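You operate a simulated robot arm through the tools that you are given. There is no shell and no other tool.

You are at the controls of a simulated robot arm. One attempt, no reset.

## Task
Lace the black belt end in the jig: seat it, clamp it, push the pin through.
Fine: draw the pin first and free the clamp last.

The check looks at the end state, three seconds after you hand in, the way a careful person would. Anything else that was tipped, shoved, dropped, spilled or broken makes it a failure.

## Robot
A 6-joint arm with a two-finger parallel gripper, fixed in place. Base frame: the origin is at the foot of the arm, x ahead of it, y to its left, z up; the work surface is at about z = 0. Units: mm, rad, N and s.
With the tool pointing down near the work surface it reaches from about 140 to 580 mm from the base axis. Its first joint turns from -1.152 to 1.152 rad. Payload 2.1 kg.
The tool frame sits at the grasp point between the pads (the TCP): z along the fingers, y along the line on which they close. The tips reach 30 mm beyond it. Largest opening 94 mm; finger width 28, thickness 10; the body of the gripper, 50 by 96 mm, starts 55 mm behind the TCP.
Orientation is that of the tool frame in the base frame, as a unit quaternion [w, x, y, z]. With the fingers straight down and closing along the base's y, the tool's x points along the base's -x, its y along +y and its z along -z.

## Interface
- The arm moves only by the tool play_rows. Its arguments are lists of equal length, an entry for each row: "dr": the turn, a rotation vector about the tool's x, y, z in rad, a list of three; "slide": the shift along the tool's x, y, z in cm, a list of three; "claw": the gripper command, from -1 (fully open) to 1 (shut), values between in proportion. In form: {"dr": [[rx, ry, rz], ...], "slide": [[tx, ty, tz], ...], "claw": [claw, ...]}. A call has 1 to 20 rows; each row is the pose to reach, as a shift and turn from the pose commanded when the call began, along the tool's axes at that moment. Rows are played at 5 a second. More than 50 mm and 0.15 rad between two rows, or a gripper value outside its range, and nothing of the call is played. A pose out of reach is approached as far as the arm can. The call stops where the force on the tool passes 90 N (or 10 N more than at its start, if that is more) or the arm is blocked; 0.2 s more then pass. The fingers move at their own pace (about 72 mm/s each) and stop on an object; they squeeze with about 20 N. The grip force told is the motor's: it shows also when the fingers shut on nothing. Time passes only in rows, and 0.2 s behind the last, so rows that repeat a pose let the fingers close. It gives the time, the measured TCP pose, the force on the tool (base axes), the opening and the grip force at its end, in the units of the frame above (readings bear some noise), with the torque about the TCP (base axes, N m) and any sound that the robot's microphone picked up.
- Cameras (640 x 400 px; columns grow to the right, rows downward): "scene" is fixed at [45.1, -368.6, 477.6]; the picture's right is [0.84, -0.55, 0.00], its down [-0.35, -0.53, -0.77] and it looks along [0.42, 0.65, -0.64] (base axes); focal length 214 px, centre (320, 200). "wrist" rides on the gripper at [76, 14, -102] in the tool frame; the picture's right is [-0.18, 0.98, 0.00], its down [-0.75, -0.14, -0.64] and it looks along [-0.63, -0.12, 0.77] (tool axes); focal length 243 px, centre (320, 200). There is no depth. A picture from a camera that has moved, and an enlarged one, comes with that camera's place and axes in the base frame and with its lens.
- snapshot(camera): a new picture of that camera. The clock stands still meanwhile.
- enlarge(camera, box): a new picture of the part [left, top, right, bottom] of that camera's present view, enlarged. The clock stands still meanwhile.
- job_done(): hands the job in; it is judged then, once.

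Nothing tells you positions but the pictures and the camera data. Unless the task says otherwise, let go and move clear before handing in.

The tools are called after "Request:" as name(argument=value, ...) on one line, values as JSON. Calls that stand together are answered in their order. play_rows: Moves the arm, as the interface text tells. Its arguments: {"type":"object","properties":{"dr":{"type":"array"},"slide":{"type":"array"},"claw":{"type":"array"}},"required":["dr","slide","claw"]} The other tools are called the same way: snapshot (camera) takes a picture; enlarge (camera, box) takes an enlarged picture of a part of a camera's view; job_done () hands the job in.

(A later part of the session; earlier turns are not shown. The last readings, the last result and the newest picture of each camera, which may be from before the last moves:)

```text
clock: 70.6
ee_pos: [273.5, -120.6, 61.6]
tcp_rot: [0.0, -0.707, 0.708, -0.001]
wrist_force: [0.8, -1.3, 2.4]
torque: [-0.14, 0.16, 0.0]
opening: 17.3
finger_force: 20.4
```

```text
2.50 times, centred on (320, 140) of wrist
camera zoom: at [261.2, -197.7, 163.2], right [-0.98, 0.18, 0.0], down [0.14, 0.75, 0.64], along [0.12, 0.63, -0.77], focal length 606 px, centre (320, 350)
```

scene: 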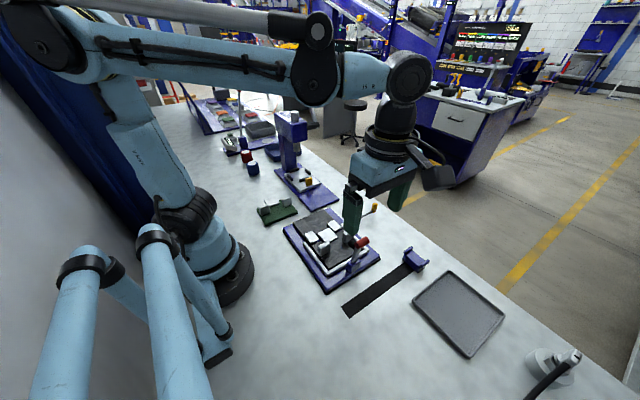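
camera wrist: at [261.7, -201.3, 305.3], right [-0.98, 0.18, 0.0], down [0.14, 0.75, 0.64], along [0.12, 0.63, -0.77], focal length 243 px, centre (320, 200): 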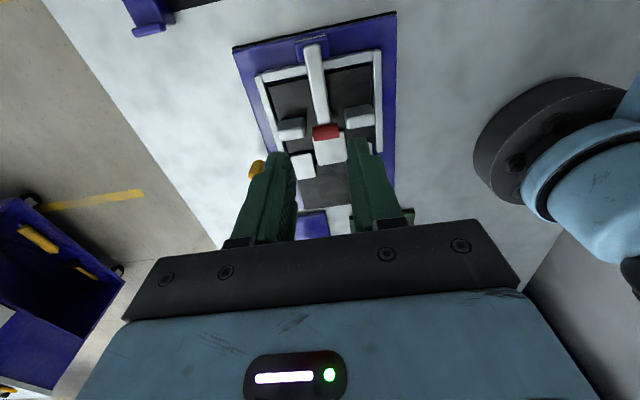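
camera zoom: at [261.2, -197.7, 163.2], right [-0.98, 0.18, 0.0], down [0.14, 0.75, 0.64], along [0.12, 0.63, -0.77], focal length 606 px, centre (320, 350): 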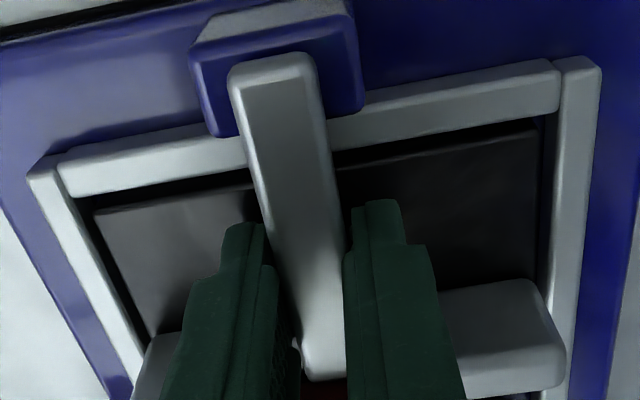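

The grip is deep and centred. I lift with the tool rotating along with the lever about its pivot.

Request:
play_rows(dr=[[0, -0.03, 0], [0, -0.06, 0], [0, -0.12, 0], [0, -0.2, 0], [0, -0.3, 0]], slide=[[0.04, 0, -0.12], [0.085, 0, -0.247], [0.186, 0, -0.487], [0.341, 0, -0.8], [0.57, 0, -1.168]], claw=[1, 1, 1, 1, 1])

Request:
enlarge(camera="scene", box=[310, 200, 390, 280])

Request:
enlarge(camera="wrist", box=[240, 60, 400, 220])

```text
clock: 71.8
ee_pos: [274.7, -125.8, 73.5]
tcp_rot: [-0.108, 0.7, -0.698, -0.107]
wrist_force: [11.4, 10.8, -0.2]
torque: [0.39, -0.14, -0.02]
opening: 17.4
finger_force: 19.4
```

```text
5.00 times, centred on (350, 240) of scene
camera zoom: at [45.1, -368.6, 477.6], right [0.84, -0.55, 0.0], down [-0.35, -0.53, -0.77], along [0.42, 0.65, -0.64], focal length 1072 px, centre (170, 0)
```

zoom: 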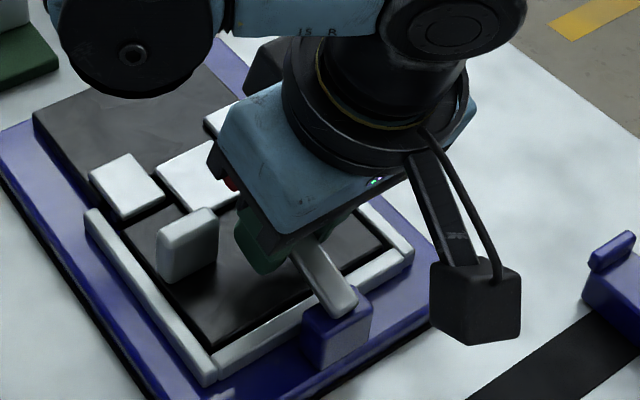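

```text
2.50 times, centred on (320, 140) of wrist
camera zoom: at [261.2, -229.9, 148.3], right [-0.98, 0.17, 0.05], down [0.14, 0.53, 0.84], along [0.12, 0.83, -0.54], focal length 606 px, centre (320, 350)
```

zoom: 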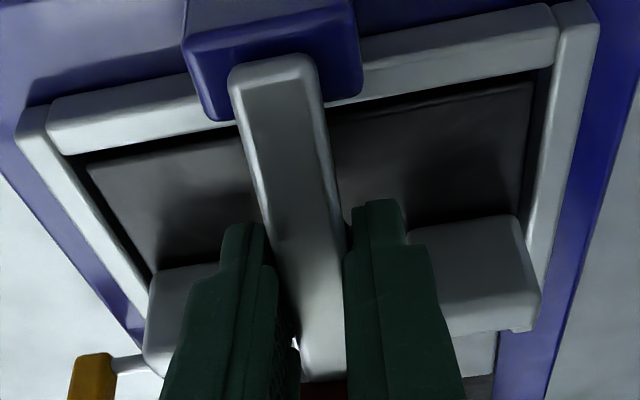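

The lever turns rigidly with the gripper. I continue the same rotation.

Request:
play_rows(dr=[[0, -0.06, 0], [0, -0.12, 0], [0, -0.2, 0], [0, -0.3, 0], [0, -0.4, 0], [0, -0.5, 0]], slide=[[0.085, 0, -0.247], [0.186, 0, -0.487], [0.341, 0, -0.8], [0.57, 0, -1.168], [0.834, 0, -1.513], [1.13, 0, -1.83]], claw=[1, 1, 1, 1, 1, 1])

Request:
snapshot(camera="scene")

Request:
snapshot(camera="wrist")

```text
clock: 73.2
ee_pos: [304.2, -111.0, 86.1]
tcp_rot: [0.274, -0.653, 0.658, 0.256]
wrist_force: [-3.8, -12.1, -11.6]
torque: [0.05, -0.23, 0.82]
opening: 18.9
finger_force: 20.4
out of reach, approached as far as the arm can: row 5, 6
```

```text
taken
```

scene: 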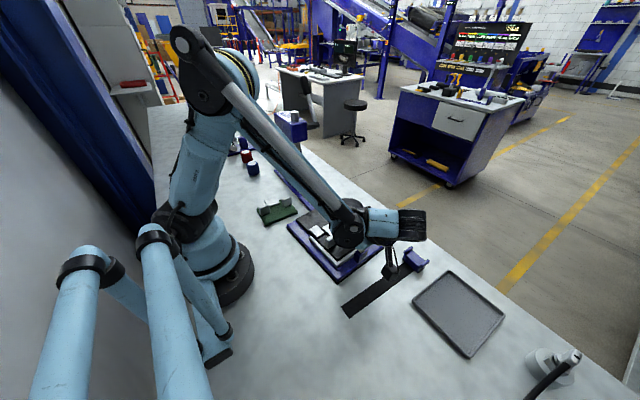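

```text
taken
camera wrist: at [288.8, -237.9, 105.4], right [-0.98, 0.15, 0.11], down [0.12, 0.09, 0.99], along [0.14, 0.98, -0.11], focal length 243 px, centre (320, 200)
```

wrist: 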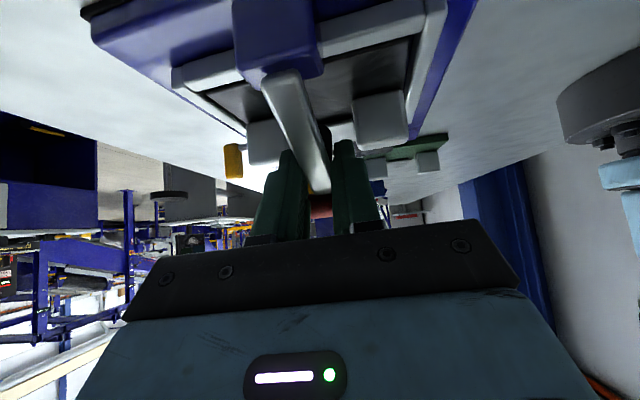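

The arm ran out of reach and drifted +30 mm in x. I look carefully at the jig before moving any further.

Request:
enlarge(camera="scene", box=[260, 170, 440, 310])

Request:
enlarge(camera="wrist", box=[160, 0, 480, 220])

```text
2.86 times, centred on (350, 240) of scene
camera zoom: at [45.1, -368.6, 477.6], right [0.84, -0.55, 0.0], down [-0.35, -0.53, -0.77], along [0.42, 0.65, -0.64], focal length 613 px, centre (234, 86)
```

zoom: 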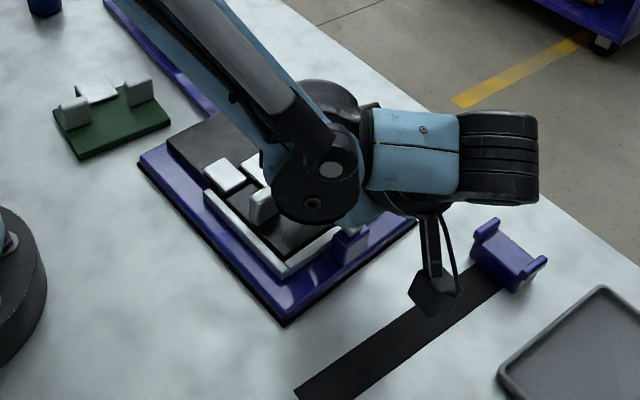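

```text
1.82 times, centred on (320, 110) of wrist
camera zoom: at [288.8, -237.9, 105.4], right [-0.98, 0.15, 0.11], down [0.12, 0.09, 0.99], along [0.14, 0.98, -0.11], focal length 441 px, centre (320, 364)
```

zoom: 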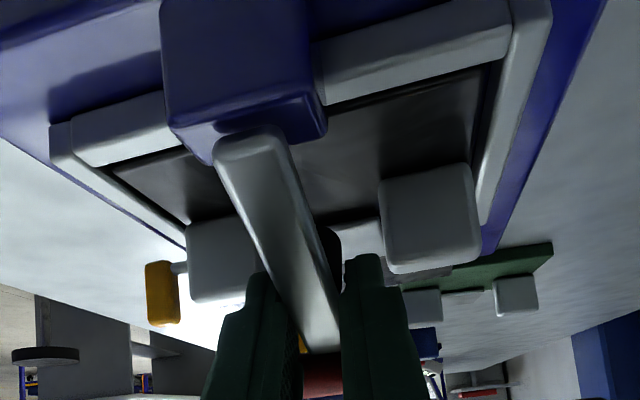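

The jig slid about 30 mm in +x and turned about 5° while the arm was beyond its reach; that must be undone. First I hold still for one row to learn which pose the next call starts from.

Request:
play_rows(dr=[[0, 0, 0]], slide=[[0, 0, 0]], claw=[1])

```text
clock: 73.6
ee_pos: [304.4, -110.6, 84.6]
tcp_rot: [0.275, -0.651, 0.659, 0.256]
wrist_force: [8.0, -13.5, -17.8]
torque: [0.26, -0.19, 0.75]
opening: 18.8
finger_force: 19.6
```

The call starts from the actual pose. I release the lever here, which friction should hold up at about 45°, and back away along the tool axis while watching.

Request:
play_rows(dr=[[0, 0, 0], [0, 0, 0], [0, 0, 0]], slide=[[0, 0, 0], [0, 0, 0], [0, 0, 0]], claw=[0.8, 0.4, 0.25])

Request:
snapshot(camera="wrist")

```text
clock: 74.4
ee_pos: [302.4, -108.8, 86.5]
tcp_rot: [0.275, -0.652, 0.657, 0.26]
wrist_force: [-3.8, -1.9, -1.4]
torque: [-0.02, -0.07, 0.08]
opening: 37.1
finger_force: 1.5
```

```text
taken
camera wrist: at [287.4, -236.2, 106.1], right [-0.98, 0.15, 0.11], down [0.13, 0.09, 0.99], along [0.14, 0.99, -0.1], focal length 243 px, centre (320, 200)
```

wrist: 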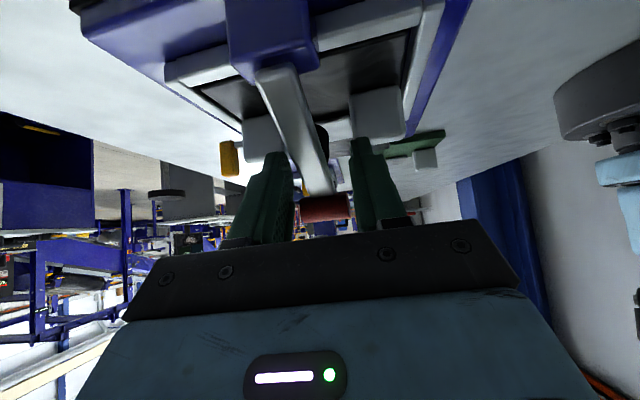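

The lever stays up. I withdraw along the tool axis, then turn the gripper back toward vertical as I rise.

Request:
play_rows(dr=[[0, 0, 0], [0, 0, 0], [0, 0, 0], [0, 0.1, 0], [0, 0.22, 0], [0, 0.34, 0], [0, 0.46, 0], [0, 0.58, 0], [0, 0.7, 0], [0, 0.77, 0]], slide=[[0, 0, -2], [0, 0, -4.5], [0, 0, -7], [0.2, 0, -9], [-0.5, 0, -10.5], [-1.5, 0, -12], [-2.5, 0, -13.5], [-3.5, 0, -15], [-4.5, 0, -16], [-5, 0, -17]], claw=[0.25, 0.25, 0.25, 0.25, 0.25, 0.25, 0.25, 0.25, 0.25, 0.25])

Request:
snapshot(camera="scene")

Request:
snapshot(camera="wrist")

```text
clock: 76.6
ee_pos: [304.3, -197.3, 241.1]
tcp_rot: [0.01, -0.707, 0.707, 0.011]
wrist_force: [0.1, 0.0, 0.2]
torque: [0.04, -0.03, 0.02]
opening: 35.2
finger_force: 0.1
out of reach, approached as far as the arm can: row 1, 2, 3, 4
```

```text
taken
```

scene: 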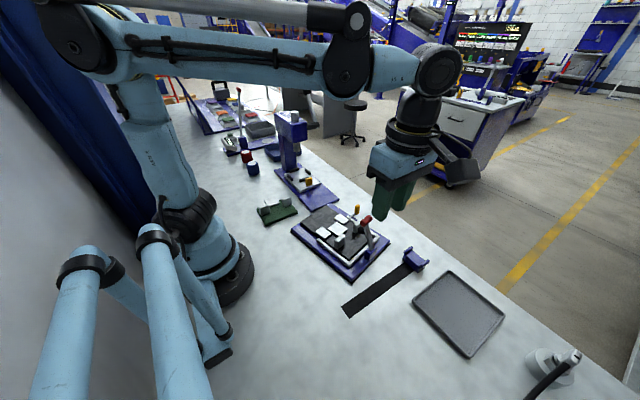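

```text
taken
camera wrist: at [290.7, -277.4, 340.5], right [-0.98, 0.18, 0.0], down [0.14, 0.74, 0.66], along [0.12, 0.65, -0.75], focal length 243 px, centre (320, 200)
```

wrist: 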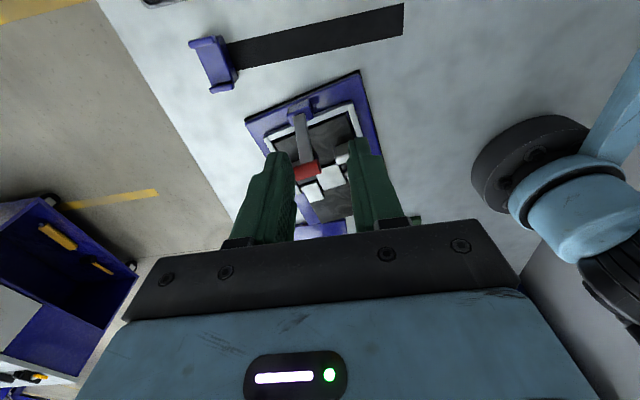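

Request:
enlarge(camera="scene", box=[275, 185, 405, 295])

Request:
enlarge(camera="wrist", box=[230, 60, 400, 250])

```text
3.64 times, centred on (340, 240) of scene
camera zoom: at [45.1, -368.6, 477.6], right [0.84, -0.55, 0.0], down [-0.35, -0.53, -0.77], along [0.42, 0.65, -0.64], focal length 780 px, centre (247, 54)
```

zoom: 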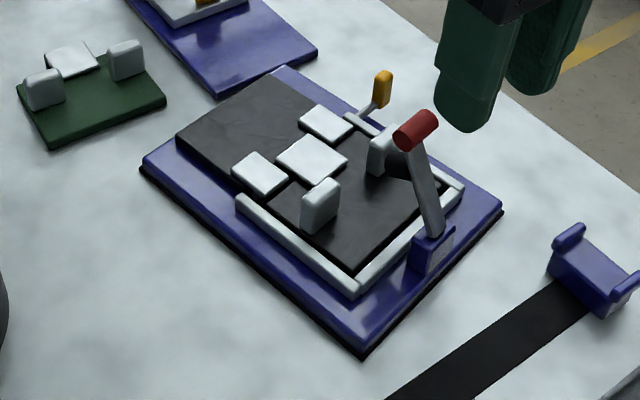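

```text
2.11 times, centred on (315, 155) of wrist
camera zoom: at [290.7, -277.4, 340.5], right [-0.98, 0.18, 0.0], down [0.14, 0.74, 0.66], along [0.12, 0.65, -0.75], focal length 511 px, centre (330, 295)
```

zoom: 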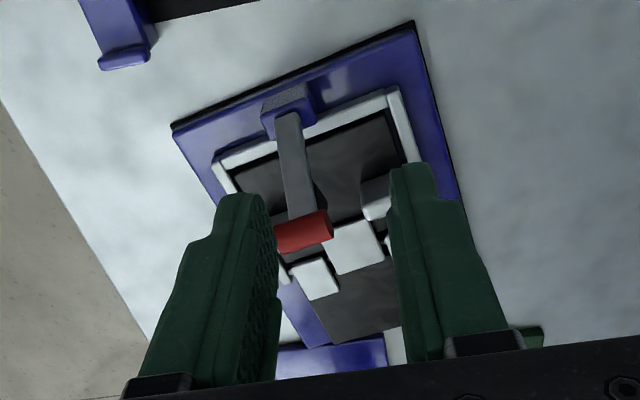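

The lever now stands at about 22° from upright, and the belt and pin look intact. The jig, though, has shifted about +40 mm in x and turned about +12°. I will push it back to its original place in careful steps. First I look closely at its far corner near the press plate and from the wrist.

Request:
enlarge(camera="scene", box=[300, 180, 360, 220])

Request:
enlarge(camera="scene", box=[320, 195, 400, 265])

```text
10.00 times, centred on (330, 200) of scene
camera zoom: at [45.1, -368.6, 477.6], right [0.84, -0.55, 0.0], down [-0.35, -0.53, -0.77], along [0.42, 0.65, -0.64], focal length 2145 px, centre (220, 200)
```

zoom: 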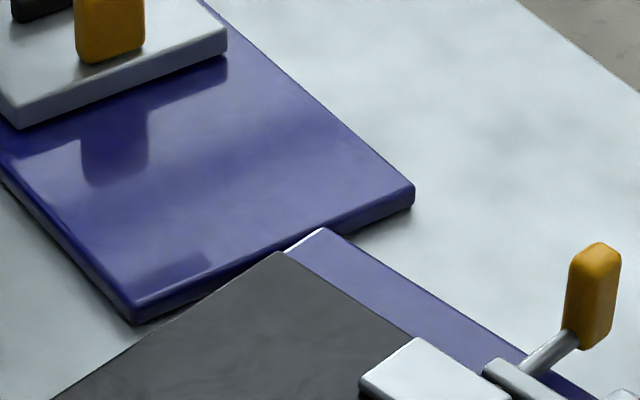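

```text
5.71 times, centred on (360, 230) of scene
camera zoom: at [45.1, -368.6, 477.6], right [0.84, -0.55, 0.0], down [-0.35, -0.53, -0.77], along [0.42, 0.65, -0.64], focal length 1226 px, centre (91, 29)
```

zoom: 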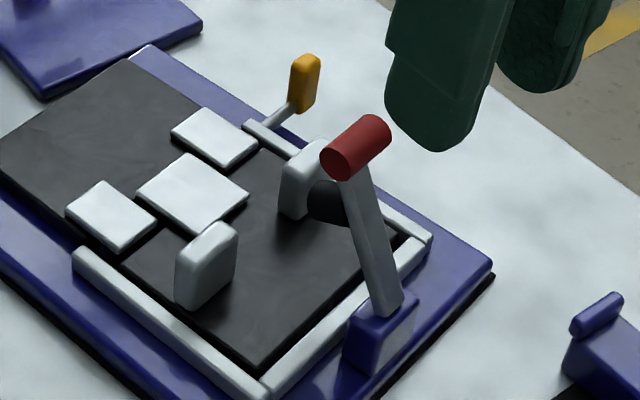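

The press plate has not moved, and the jig's corner is only up against it. I correct the small tool tilt and move around to the jig's +x side, keeping high.

Request:
play_rows(dr=[[0, 0.015, 0], [0, 0.03, 0], [0, 0.03, 0], [0, 0.03, 0], [0, 0.03, 0]], slide=[[-0.5, -3, 0], [-2, -6, 0], [-3.5, -9, 0], [-5, -12, 0], [-6.2, -13.6, 0]], claw=[1, 1, 1, 1, 1])

Request:
snapshot(camera="wrist")

```text
clock: 77.8
ee_pos: [438.8, -133.8, 241.5]
tcp_rot: [0.0, 0.707, -0.707, 0.0]
wrist_force: [0.1, -0.1, -0.9]
torque: [0.0, 0.02, 0.0]
opening: 0.0
finger_force: 19.9
```

```text
taken
camera wrist: at [426.3, -212.2, 343.2], right [-0.98, 0.18, 0.0], down [0.14, 0.75, 0.64], along [0.12, 0.63, -0.77], focal length 243 px, centre (320, 200)
```

wrist: 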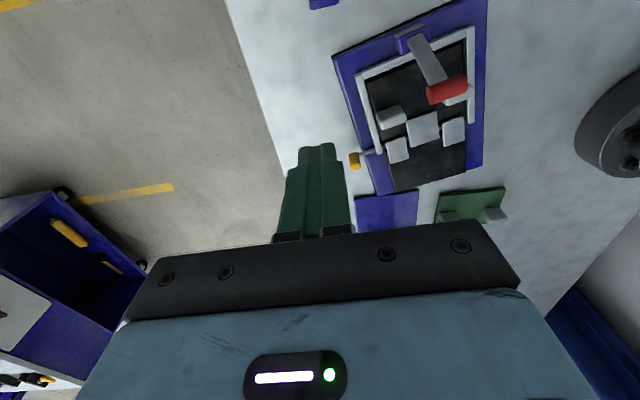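

Request:
enlarge(camera="wrist", box=[310, 0, 510, 230])

```text
1.74 times, centred on (410, 115) of wrist
camera zoom: at [426.3, -212.2, 343.2], right [-0.98, 0.18, 0.0], down [0.14, 0.75, 0.64], along [0.12, 0.63, -0.77], focal length 422 px, centre (164, 348)
```

zoom: 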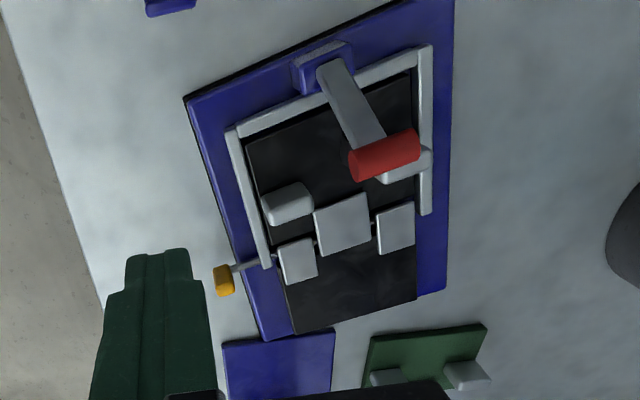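

From this view the jig's centre is at about (314, −58) with +11.5° yaw, against its original (273, −60) at 0°. I lower beside its +x edge near the clamp end.

Request:
play_rows(dr=[[0, 0, 0], [0, 0, 0], [0, 0, 0], [0, 0, 0], [0, 0, 0], [0, 0, 0]], slide=[[0, 0, 4], [0, 0, 8], [0, 0, 12], [0, 0, 16], [0, 0, 19], [0, 0, 20.4]], claw=[1, 1, 1, 1, 1, 1])

Request:
enlarge(camera="scene", box=[330, 180, 450, 280])

Request:
snapshot(camera="wrist")

```text
clock: 79.2
ee_pos: [437.9, -136.4, 40.0]
tcp_rot: [0.0, -0.707, 0.707, 0.0]
wrist_force: [0.1, -0.3, -0.1]
torque: [0.02, 0.03, 0.01]
opening: 0.0
finger_force: 19.8
```

```text
4.00 times, centred on (390, 230) of scene
camera zoom: at [45.1, -368.6, 477.6], right [0.84, -0.55, 0.0], down [-0.35, -0.53, -0.77], along [0.42, 0.65, -0.64], focal length 858 px, centre (40, 80)
```

zoom: 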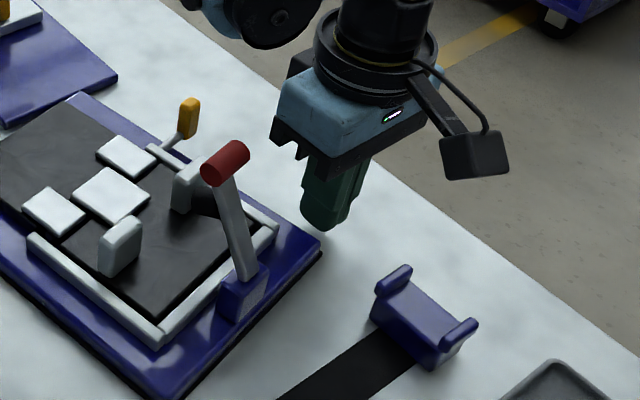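

```text
taken
camera wrist: at [425.2, -212.2, 141.3], right [-0.98, 0.18, 0.0], down [0.14, 0.75, 0.64], along [0.12, 0.63, -0.77], focal length 243 px, centre (320, 200)
```

wrist: 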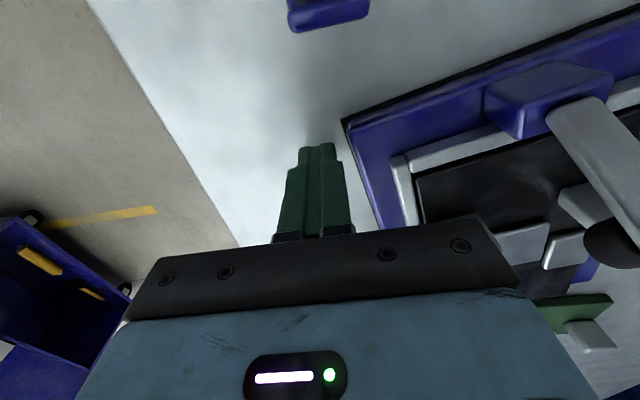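

The fingers are beside the plate edge. I push slowly toward −x about 20 mm past contact.

Request:
play_rows(dr=[[0, 0, 0], [0, 0, 0], [0, 0, 0], [0, 0, 0], [0, 0, 0], [0, 0, 0], [0, 0, 0], [0, 0, 0]], slide=[[0, 0.4, 0.2], [0, 0.8, 0.2], [0, 1.2, 0.2], [0, 1.6, 0.2], [0, 2.0, 0.2], [0, 2.4, 0.2], [0, 2.7, 0.2], [0, 3.0, 0.2]], claw=[1, 1, 1, 1, 1, 1, 1, 1])

Request:
enlarge(camera="scene", box=[275, 185, 435, 295])

```text
clock: 81.0
ee_pos: [412.6, -136.3, 39.0]
tcp_rot: [-0.004, 0.707, -0.707, 0.009]
wrist_force: [44.1, -18.8, 19.3]
torque: [-0.75, -0.95, 0.75]
opening: 0.1
finger_force: 20.0
```

```text
3.64 times, centred on (355, 240) of scene
camera zoom: at [45.0, -368.6, 477.7], right [0.84, -0.55, 0.0], down [-0.35, -0.53, -0.77], along [0.42, 0.65, -0.64], focal length 780 px, centre (193, 54)
```

zoom: 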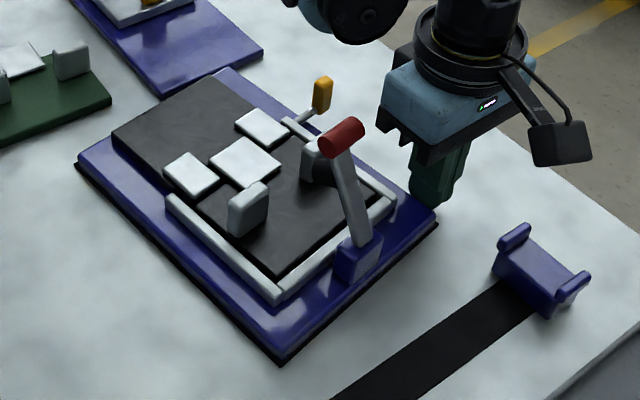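

The jig moves under the push (about 44 N) and its yaw is shrinking. I back off a little, shift toward the end of the edge to get more rotation, and push again.

Request:
play_rows(dr=[[0, 0, 0], [0, 0, 0], [0, 0, 0], [0, 0, 0], [0, 0, 0], [0, 0, 0], [0, 0, 0], [0, 0, 0]], slide=[[0, -0.8, 0], [1.0, -0.8, 0], [1.3, -0.4, 0], [1.3, 0, 0], [1.3, 0.4, 0], [1.3, 0.8, 0], [1.3, 1.2, 0], [1.3, 1.5, 0]], claw=[1, 1, 1, 1, 1, 1, 1, 1])

Request:
enlarge(camera="scene", box=[275, 185, 435, 295])

```text
clock: 82.8
ee_pos: [398.0, -150.2, 38.3]
tcp_rot: [-0.003, 0.707, -0.707, 0.009]
wrist_force: [36.7, -22.4, 8.8]
torque: [-0.75, -0.84, 0.64]
opening: 0.1
finger_force: 19.7
```

```text
3.64 times, centred on (355, 240) of scene
camera zoom: at [45.0, -368.6, 477.7], right [0.84, -0.55, 0.0], down [-0.35, -0.53, -0.77], along [0.42, 0.65, -0.64], focal length 780 px, centre (193, 54)
```

zoom: 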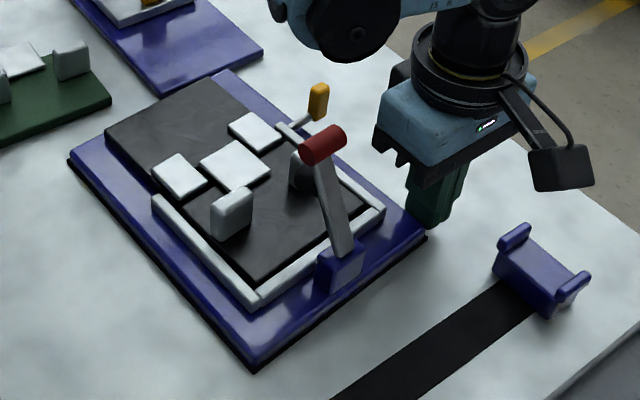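

Remaining error is roughly −19 mm in x, −9 mm in y and −5° yaw. I keep pushing at this end, now slanting toward −y so friction carries it back that way too.

Request:
play_rows(dr=[[0, 0, 0], [0, 0, 0], [0, 0, 0], [0, 0, 0]], slide=[[0.2, 0.4, 0], [0.4, 0.8, 0], [0.6, 1.2, 0], [0.8, 1.6, 0]], claw=[1, 1, 1, 1])

Request:
enlarge(camera="scene", box=[275, 185, 435, 295])

```text
clock: 83.8
ee_pos: [381.9, -154.9, 38.0]
tcp_rot: [-0.005, 0.707, -0.707, 0.004]
wrist_force: [40.9, 9.1, 15.7]
torque: [0.07, -0.9, 0.37]
opening: 0.0
finger_force: 20.3
```

```text
3.64 times, centred on (355, 240) of scene
camera zoom: at [45.0, -368.6, 477.7], right [0.84, -0.55, 0.0], down [-0.35, -0.53, -0.77], along [0.42, 0.65, -0.64], focal length 780 px, centre (193, 54)
```

zoom: 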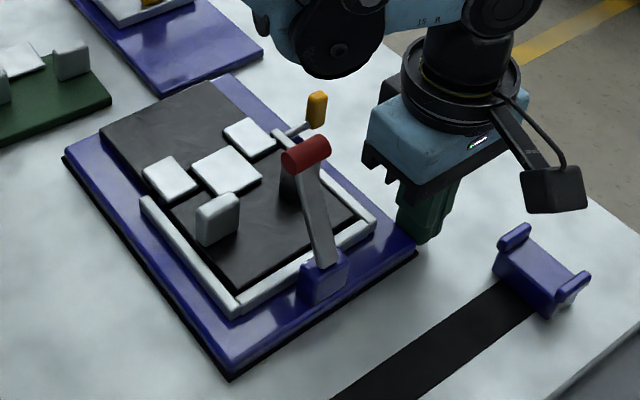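

Request:
play_rows(dr=[[0, 0, 0], [0, 0, 0], [0, 0, 0]], slide=[[0.2, 0.3, 0], [0.35, 0.6, 0], [0.45, 0.8, 0]], claw=[1, 1, 1])

Request:
play_rows(dr=[[0, 0, 0], [0, 0, 0], [0, 0, 0], [0, 0, 0], [0, 0, 0], [0, 0, 0]], slide=[[0, -1.5, 0], [0, -2, -4], [0, -2, -8], [0, -2, -12], [0, -2, -16], [0, -2, -20]], claw=[1, 1, 1, 1, 1, 1])

Request:
snapshot(camera="wrist")

Request:
enlarge(camera="wrist", box=[310, 0, 510, 230])

Request:
enlarge(camera="scene", box=[260, 185, 420, 295])

```text
clock: 84.6
ee_pos: [372.3, -159.6, 36.8]
tcp_rot: [-0.006, 0.707, -0.707, 0.004]
wrist_force: [36.3, 10.8, 9.6]
torque: [0.33, -0.79, -0.42]
opening: 0.0
finger_force: 20.0
```

```text
clock: 86.0
ee_pos: [391.3, -161.1, 238.6]
tcp_rot: [0.0, 0.707, -0.707, -0.001]
wrist_force: [-0.9, 0.6, -1.2]
torque: [-0.01, 0.0, -0.05]
opening: 0.0
finger_force: 19.9
```

```text
taken
camera wrist: at [379.1, -238.5, 340.7], right [-0.98, 0.18, 0.0], down [0.14, 0.75, 0.64], along [0.12, 0.63, -0.77], focal length 243 px, centre (320, 200)
```

wrist: 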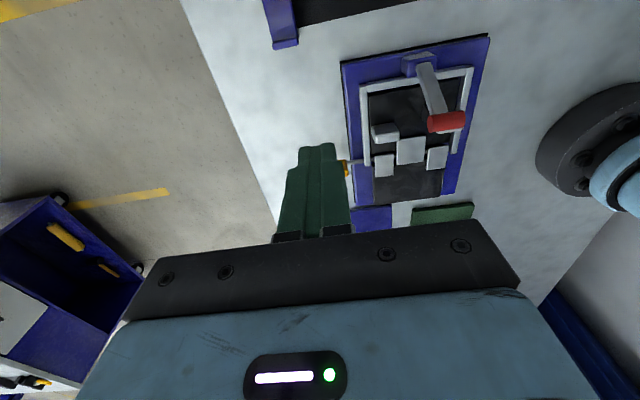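

```text
1.74 times, centred on (410, 115) of wrist
camera zoom: at [379.1, -238.5, 340.7], right [-0.98, 0.18, 0.0], down [0.14, 0.75, 0.64], along [0.12, 0.63, -0.77], focal length 422 px, centre (164, 348)
```

zoom: 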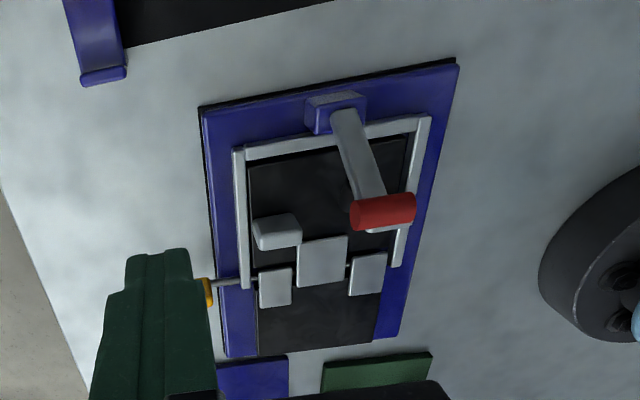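

```text
3.64 times, centred on (340, 240) of scene
camera zoom: at [45.1, -368.6, 477.6], right [0.84, -0.55, 0.0], down [-0.35, -0.53, -0.77], along [0.42, 0.65, -0.64], focal length 780 px, centre (247, 54)
```

zoom: 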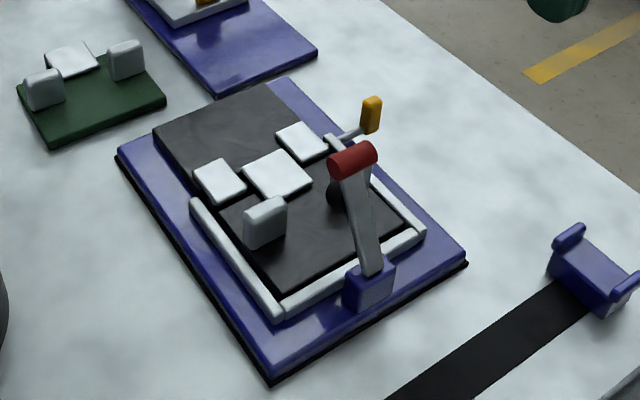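

The jig is nearly home: yaw is now about −1°, with about −7 mm in x and −1 to −5 mm in y still to go. I go to the +y half of the same edge and push there.

Request:
play_rows(dr=[[0, 0, 0], [0, 0, 0], [0, 0, 0], [0, 0, 0], [0, 0, 0], [0, 0, 0], [0, 0, 0], [0, 0, 0], [0, 0, 0], [0, 0, 0]], slide=[[-4, 0, 0], [-8, 0, 0], [-12, 0, 0], [-16.6, 0, 0], [-16.6, 0, 4.5], [-16.6, 0, 9], [-16.6, 0, 13.5], [-16.6, 0, 17], [-16.6, 0, 19.5], [-16.6, 0, 20.2]], claw=[1, 1, 1, 1, 1, 1, 1, 1, 1, 1])

Request:
enlarge(camera="scene", box=[300, 150, 420, 250])

Request:
snapshot(camera="wrist")

```text
clock: 88.2
ee_pos: [393.0, 6.3, 37.0]
tcp_rot: [0.0, 0.707, -0.707, 0.0]
wrist_force: [0.8, 0.3, -0.2]
torque: [0.0, 0.0, 0.0]
opening: 0.0
finger_force: 19.7
```

```text
4.00 times, centred on (360, 200) of scene
camera zoom: at [45.1, -368.6, 477.6], right [0.84, -0.55, 0.0], down [-0.35, -0.53, -0.77], along [0.42, 0.65, -0.64], focal length 858 px, centre (160, 200)
```

zoom: 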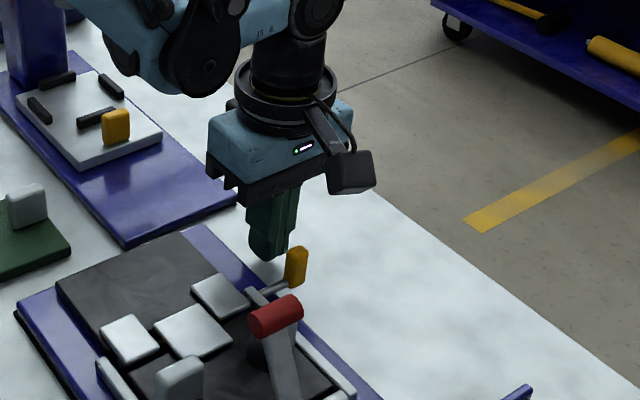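

```text
taken
camera wrist: at [380.0, -71.2, 138.9], right [-0.98, 0.18, 0.0], down [0.14, 0.75, 0.64], along [0.12, 0.63, -0.77], focal length 243 px, centre (320, 200)
```

wrist: 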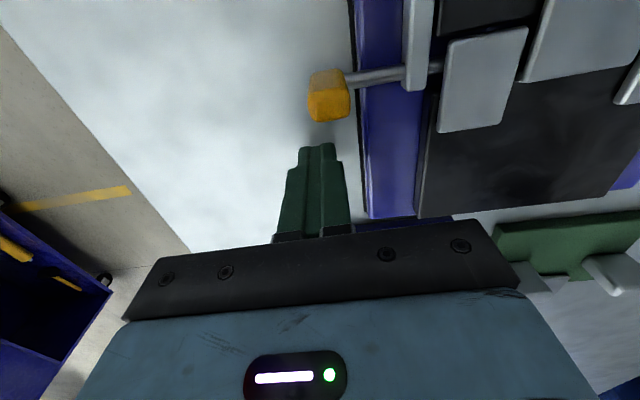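

Request:
play_rows(dr=[[0, 0, 0], [0, 0, 0], [0, 0, 0], [0, 0, 0], [0, 0, 0], [0, 0, 0], [0, 0, 0]], slide=[[0, 0.6, 0], [0, 1.2, 0], [0, 1.7, 0], [0, 1.9, 0], [0.1, 2.2, 0], [0.2, 2.5, 0], [0.3, 2.7, 0]], claw=[1, 1, 1, 1, 1, 1, 1])

Request:
enlarge(camera="scene", box=[260, 190, 420, 300])

```text
clock: 89.8
ee_pos: [367.7, 5.6, 36.6]
tcp_rot: [-0.009, 0.708, -0.706, 0.004]
wrist_force: [45.0, 24.9, 11.3]
torque: [0.59, -0.99, -0.09]
opening: 0.0
finger_force: 20.0
```

```text
3.64 times, centred on (340, 245) of scene
camera zoom: at [45.1, -368.6, 477.6], right [0.84, -0.55, 0.0], down [-0.35, -0.53, -0.77], along [0.42, 0.65, -0.64], focal length 780 px, centre (247, 36)
```

zoom: 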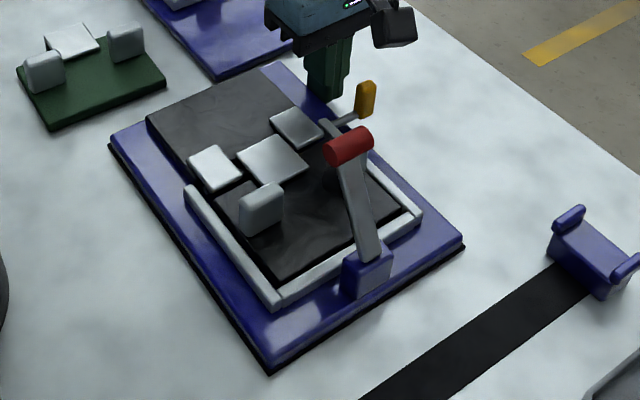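

By comparison with my first picture from the same view, x and yaw are now essentially right; about 6 mm toward −y remains. I go up and around to the jig's +y edge.

Request:
play_rows(dr=[[0, 0, 0], [0, 0, 0], [0, 0, 0], [0, 0, 0], [0, 0, 0], [0, 0, 0], [0, 0, 0], [0, 0, 0], [0, 0, 0]], slide=[[0, -1.5, 0], [0, -1.5, -5], [0, -1.5, -10], [0, -1.5, -15], [0, -1.5, -20], [-2, 1.2, -20], [-4, 3.9, -20], [-6, 6.6, -20], [-7.5, 9.35, -20]], claw=[1, 1, 1, 1, 1, 1, 1, 1, 1])

Request:
snapshot(camera="wrist")

Request:
enlarge(camera="scene", box=[260, 190, 420, 300])

Request:
enlarge(camera="scene", box=[240, 140, 360, 240])

```text
clock: 91.8
ee_pos: [267.3, 77.0, 235.3]
tcp_rot: [0.001, -0.707, 0.707, 0.0]
wrist_force: [-1.0, -0.2, -0.3]
torque: [0.0, 0.0, 0.01]
opening: 0.1
finger_force: 19.5
```

```text
taken
camera wrist: at [254.1, -0.4, 337.7], right [-0.98, 0.18, 0.0], down [0.14, 0.75, 0.64], along [0.12, 0.63, -0.77], focal length 243 px, centre (320, 200)
```

wrist: 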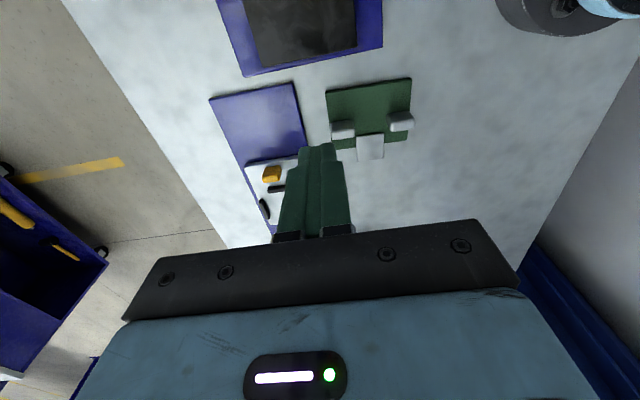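

```text
3.64 times, centred on (340, 245) of scene
camera zoom: at [45.1, -368.6, 477.6], right [0.84, -0.55, 0.0], down [-0.35, -0.53, -0.77], along [0.42, 0.65, -0.64], focal length 780 px, centre (247, 36)
```

zoom: 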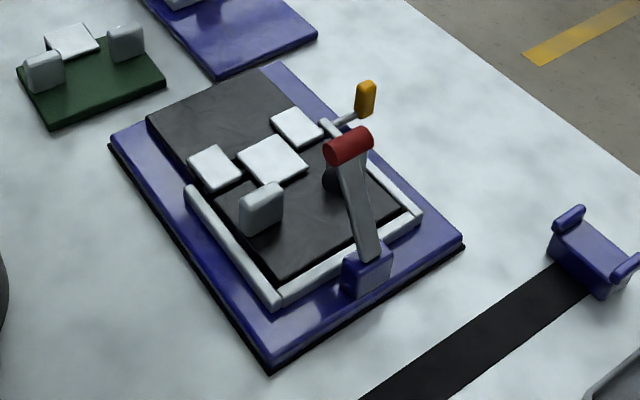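

```text
4.00 times, centred on (300, 190) of scene
camera zoom: at [45.1, -368.6, 477.6], right [0.84, -0.55, 0.0], down [-0.35, -0.53, -0.77], along [0.42, 0.65, -0.64], focal length 858 px, centre (400, 240)
```

zoom: 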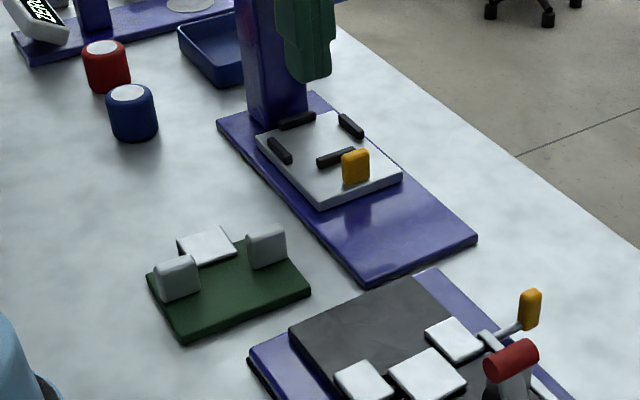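

I descend in the gap between the jig and the two neighbouring boards, centred at x of about 274, and check clearances.

Request:
play_rows(dr=[[0, 0, 0], [0, 0, 0], [0, 0, 0], [0, 0, 0], [0, 0, 0]], slide=[[0, -0.6, 3], [0, -0.6, 7.5], [0, -0.6, 12], [0, -0.6, 15], [0, -0.6, 16.5]], claw=[1, 1, 1, 1, 1])

Request:
snapshot(camera="wrist")

Request:
enlarge(camera="scene", box=[260, 150, 360, 240])

```text
clock: 93.0
ee_pos: [274.8, 77.9, 69.6]
tcp_rot: [0.001, -0.706, 0.708, 0.0]
wrist_force: [0.2, -0.6, 0.0]
torque: [0.0, 0.0, 0.0]
opening: 0.2
finger_force: 20.1
```

```text
taken
camera wrist: at [262.3, 0.3, 171.7], right [-0.98, 0.18, 0.0], down [0.14, 0.75, 0.64], along [0.12, 0.63, -0.77], focal length 243 px, centre (320, 200)
```

wrist: 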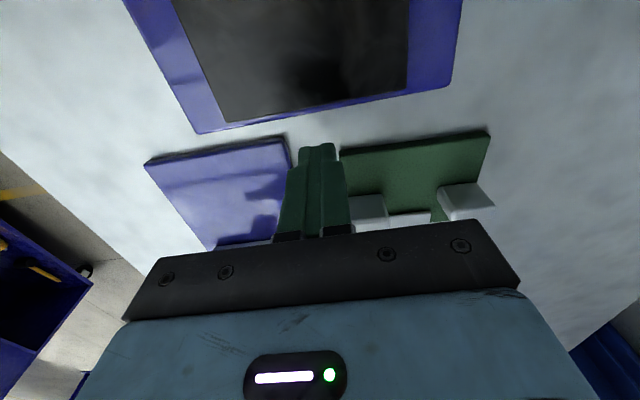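

```text
4.44 times, centred on (310, 195) of scene
camera zoom: at [45.1, -368.6, 477.6], right [0.84, -0.55, 0.0], down [-0.35, -0.53, -0.77], along [0.42, 0.65, -0.64], focal length 953 px, centre (364, 222)
```

zoom: 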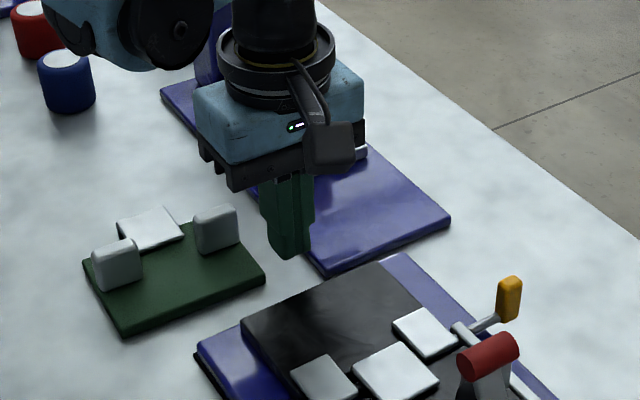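

Request:
play_rows(dr=[[0, 0, 0], [0, 0, 0], [0, 0, 0], [0, 0, 0]], slide=[[0.3, -0.3, 0], [0.3, -0.3, 1.2], [0.3, -0.3, 2.4], [0.3, -0.3, 3.2]], claw=[1, 1, 1, 1])

Request:
snapshot(camera="wrist")

Request:
enlarge(camera="wrist", box=[240, 80, 400, 220])

```text
clock: 94.0
ee_pos: [279.2, 73.8, 37.4]
tcp_rot: [0.0, 0.707, -0.707, 0.001]
wrist_force: [-0.2, -0.8, -0.3]
torque: [-0.01, -0.02, 0.01]
opening: 0.2
finger_force: 20.0
```

```text
taken
camera wrist: at [266.0, -3.4, 139.9], right [-0.98, 0.18, 0.0], down [0.14, 0.75, 0.64], along [0.12, 0.63, -0.77], focal length 243 px, centre (320, 200)
```

wrist: 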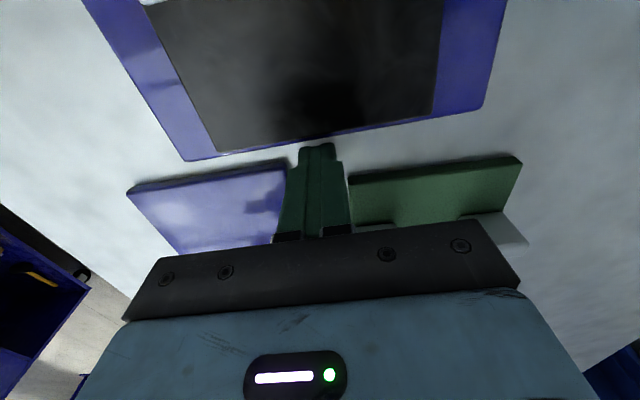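

```text
2.86 times, centred on (320, 150) of wrist
camera zoom: at [266.0, -3.4, 139.9], right [-0.98, 0.18, 0.0], down [0.14, 0.75, 0.64], along [0.12, 0.63, -0.77], focal length 693 px, centre (320, 343)
```

zoom: 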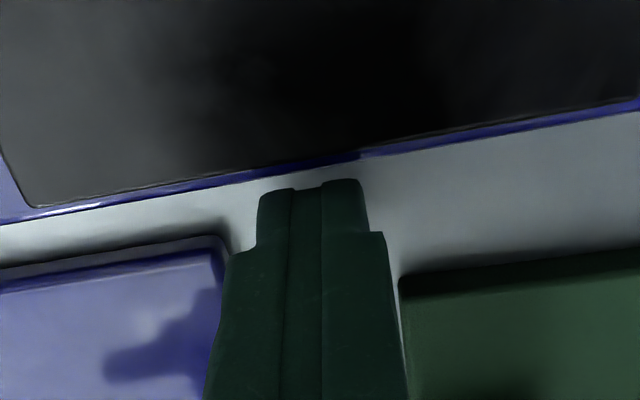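

The fingers fit between the neighbours. I push the jig gently toward −y.

Request:
play_rows(dr=[[0, 0, 0], [0, 0, 0], [0, 0, 0], [0, 0, 0]], slide=[[0.25, 0, 0], [0.5, 0, 0], [0.7, 0, 0], [0.85, 0, 0]], claw=[1, 1, 1, 1])

Request:
enlarge(camera="scene", box=[260, 190, 420, 300])

```text
clock: 95.0
ee_pos: [277.9, 70.1, 38.8]
tcp_rot: [-0.007, 0.709, -0.705, -0.008]
wrist_force: [4.6, 52.0, 16.5]
torque: [0.94, -0.09, 0.05]
opening: 0.2
finger_force: 19.7
```

```text
3.64 times, centred on (340, 245) of scene
camera zoom: at [45.1, -368.6, 477.6], right [0.84, -0.55, 0.0], down [-0.35, -0.53, -0.77], along [0.42, 0.65, -0.64], focal length 780 px, centre (247, 36)
```

zoom: 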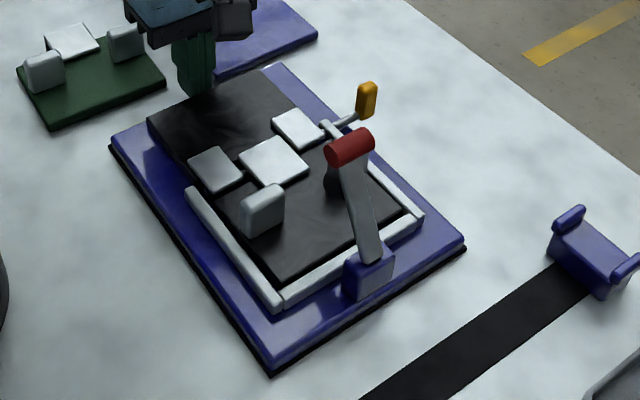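

Request:
play_rows(dr=[[0, 0, 0], [0, 0, 0]], slide=[[0.12, 0, 0], [0.22, 0, 0]], claw=[1, 1])

Request:
enlarge(camera="scene", box=[260, 190, 420, 300])

```text
clock: 95.6
ee_pos: [278.5, 65.7, 39.2]
tcp_rot: [-0.003, 0.707, -0.707, -0.005]
wrist_force: [-3.9, 36.5, -6.9]
torque: [0.93, -0.26, -0.05]
opening: 0.0
finger_force: 19.9
```

```text
3.64 times, centred on (340, 245) of scene
camera zoom: at [45.1, -368.6, 477.6], right [0.84, -0.55, 0.0], down [-0.35, -0.53, -0.77], along [0.42, 0.65, -0.64], focal length 780 px, centre (247, 36)
```

zoom: 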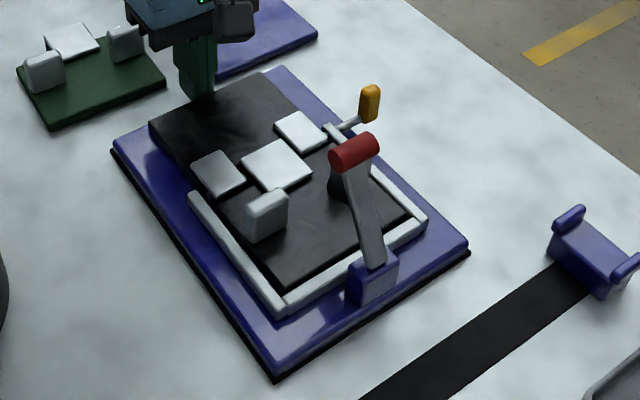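

Request:
play_rows(dr=[[0, 0, 0], [0, 0, 0], [0, 0, 0], [0, 0, 0], [0, 0, 0], [0, 0, 0]], slide=[[-0.5, 0, 0], [-0.5, 0, -4], [-0.5, 0, -8.5], [-0.5, 0, -13], [-0.5, 0, -17], [-0.5, 0, -20]], claw=[1, 1, 1, 1, 1, 1])

Request:
enlarge(camera="scene", box=[300, 200, 380, 260])

Request:
enlarge(camera="scene", box=[260, 190, 420, 300])

Request:
snapshot(camera="scene")

```text
clock: 97.0
ee_pos: [279.4, 68.9, 238.0]
tcp_rot: [0.0, 0.707, -0.707, 0.0]
wrist_force: [0.2, 0.0, 0.4]
torque: [-0.01, 0.03, 0.01]
opening: 0.0
finger_force: 20.3
```

```text
6.67 times, centred on (340, 230) of scene
camera zoom: at [45.1, -368.6, 477.6], right [0.84, -0.55, 0.0], down [-0.35, -0.53, -0.77], along [0.42, 0.65, -0.64], focal length 1430 px, centre (187, 0)
```

zoom: 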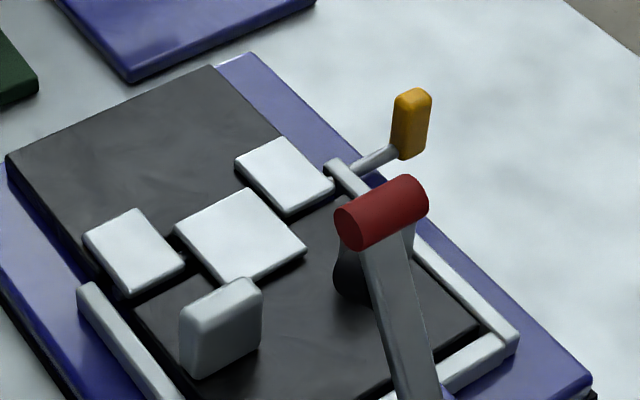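

```text
3.64 times, centred on (340, 245) of scene
camera zoom: at [45.1, -368.6, 477.6], right [0.84, -0.55, 0.0], down [-0.35, -0.53, -0.77], along [0.42, 0.65, -0.64], focal length 780 px, centre (247, 36)
```

zoom: 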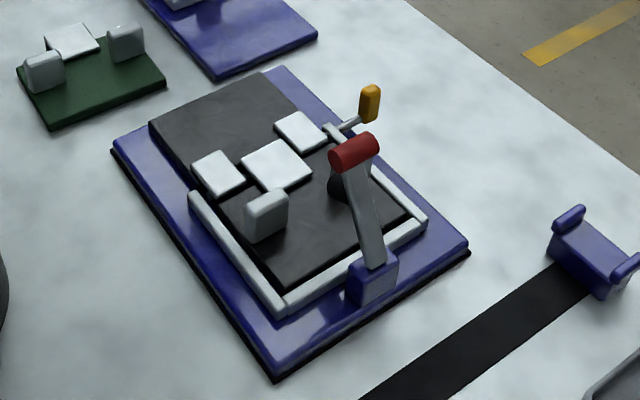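

```text
taken
```

scene: 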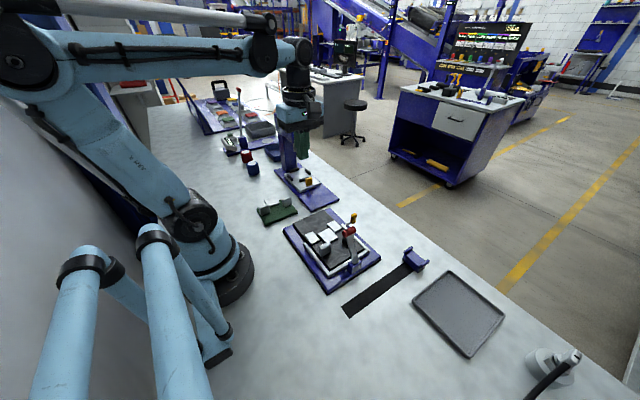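

The jig is back within about 3 mm of its original place with no yaw. Now I finish freeing the clamp: I go in front of the knob (+y side) with closed fingers to push the lever fully back.

Request:
play_rows(dr=[[0, 0, 0], [0, 0, 0], [0, 0, 0], [0, 0, 0], [0, 0, 0], [0, 0, 0], [0, 0, 0]], slide=[[4, 0.2, 0], [8, 0.42, 0], [12.5, 0.42, 0], [17.3, 0.42, 0], [17.3, 0.42, 4], [17.3, 0.42, 7.5], [17.3, 0.42, 9.5]], claw=[1, 1, 1, 1, 1, 1, 1])

Request:
enlarge(camera="scene", box=[310, 190, 410, 280])

Request:
enlarge(camera="wrist", box=[240, 20, 400, 220])

```text
clock: 98.6
ee_pos: [274.8, -102.9, 142.5]
tcp_rot: [0.0, 0.707, -0.707, 0.0]
wrist_force: [0.5, -0.5, 0.3]
torque: [-0.02, 0.0, -0.01]
opening: 0.0
finger_force: 19.6
```

```text
4.44 times, centred on (360, 235) of scene
camera zoom: at [45.1, -368.6, 477.6], right [0.84, -0.55, 0.0], down [-0.35, -0.53, -0.77], along [0.42, 0.65, -0.64], focal length 953 px, centre (142, 44)
```

zoom: 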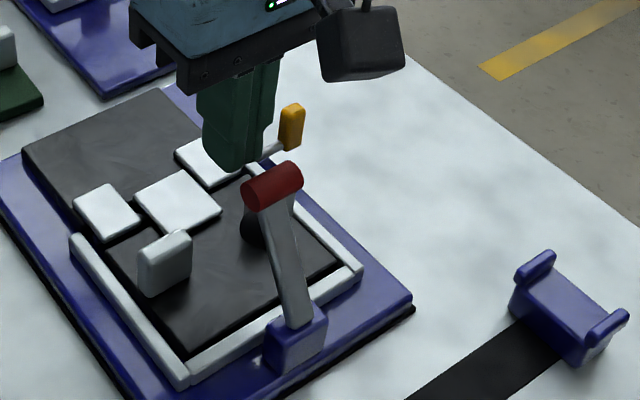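

```text
2.00 times, centred on (320, 120) of wrist
camera zoom: at [262.3, -179.9, 244.9], right [-0.98, 0.18, 0.0], down [0.14, 0.75, 0.64], along [0.12, 0.63, -0.77], focal length 485 px, centre (320, 360)
```

zoom: 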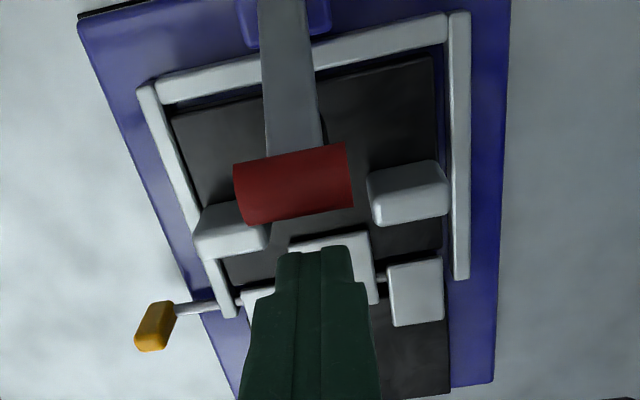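

Request:
play_rows(dr=[[0, 0, 0], [0, 0, 0], [0, 0, 0], [0, 0, 0], [0, 0, 0], [0, 0, 0], [0, 0, 0], [0, 0, 0]], slide=[[0.6, 0, 0], [1.1, 0, 0], [1.6, 0, 0], [2.1, 0, 0], [2.6, 0, 0], [3.1, 0, 0], [3.6, 0, 0], [4.1, 0, 0]], claw=[1, 1, 1, 1, 1, 1, 1, 1])

Request:
enlarge(camera="scene", box=[310, 190, 410, 280])

```text
clock: 100.4
ee_pos: [275.3, -145.9, 144.2]
tcp_rot: [0.0, -0.707, 0.707, 0.0]
wrist_force: [-0.6, -0.2, 0.4]
torque: [0.0, -0.02, 0.04]
opening: 0.0
finger_force: 19.9
```

```text
4.44 times, centred on (360, 235) of scene
camera zoom: at [45.1, -368.6, 477.6], right [0.84, -0.55, 0.0], down [-0.35, -0.53, -0.77], along [0.42, 0.65, -0.64], focal length 953 px, centre (142, 44)
```

zoom: 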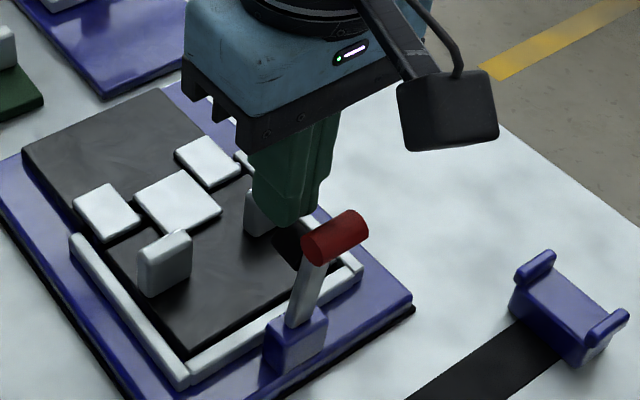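

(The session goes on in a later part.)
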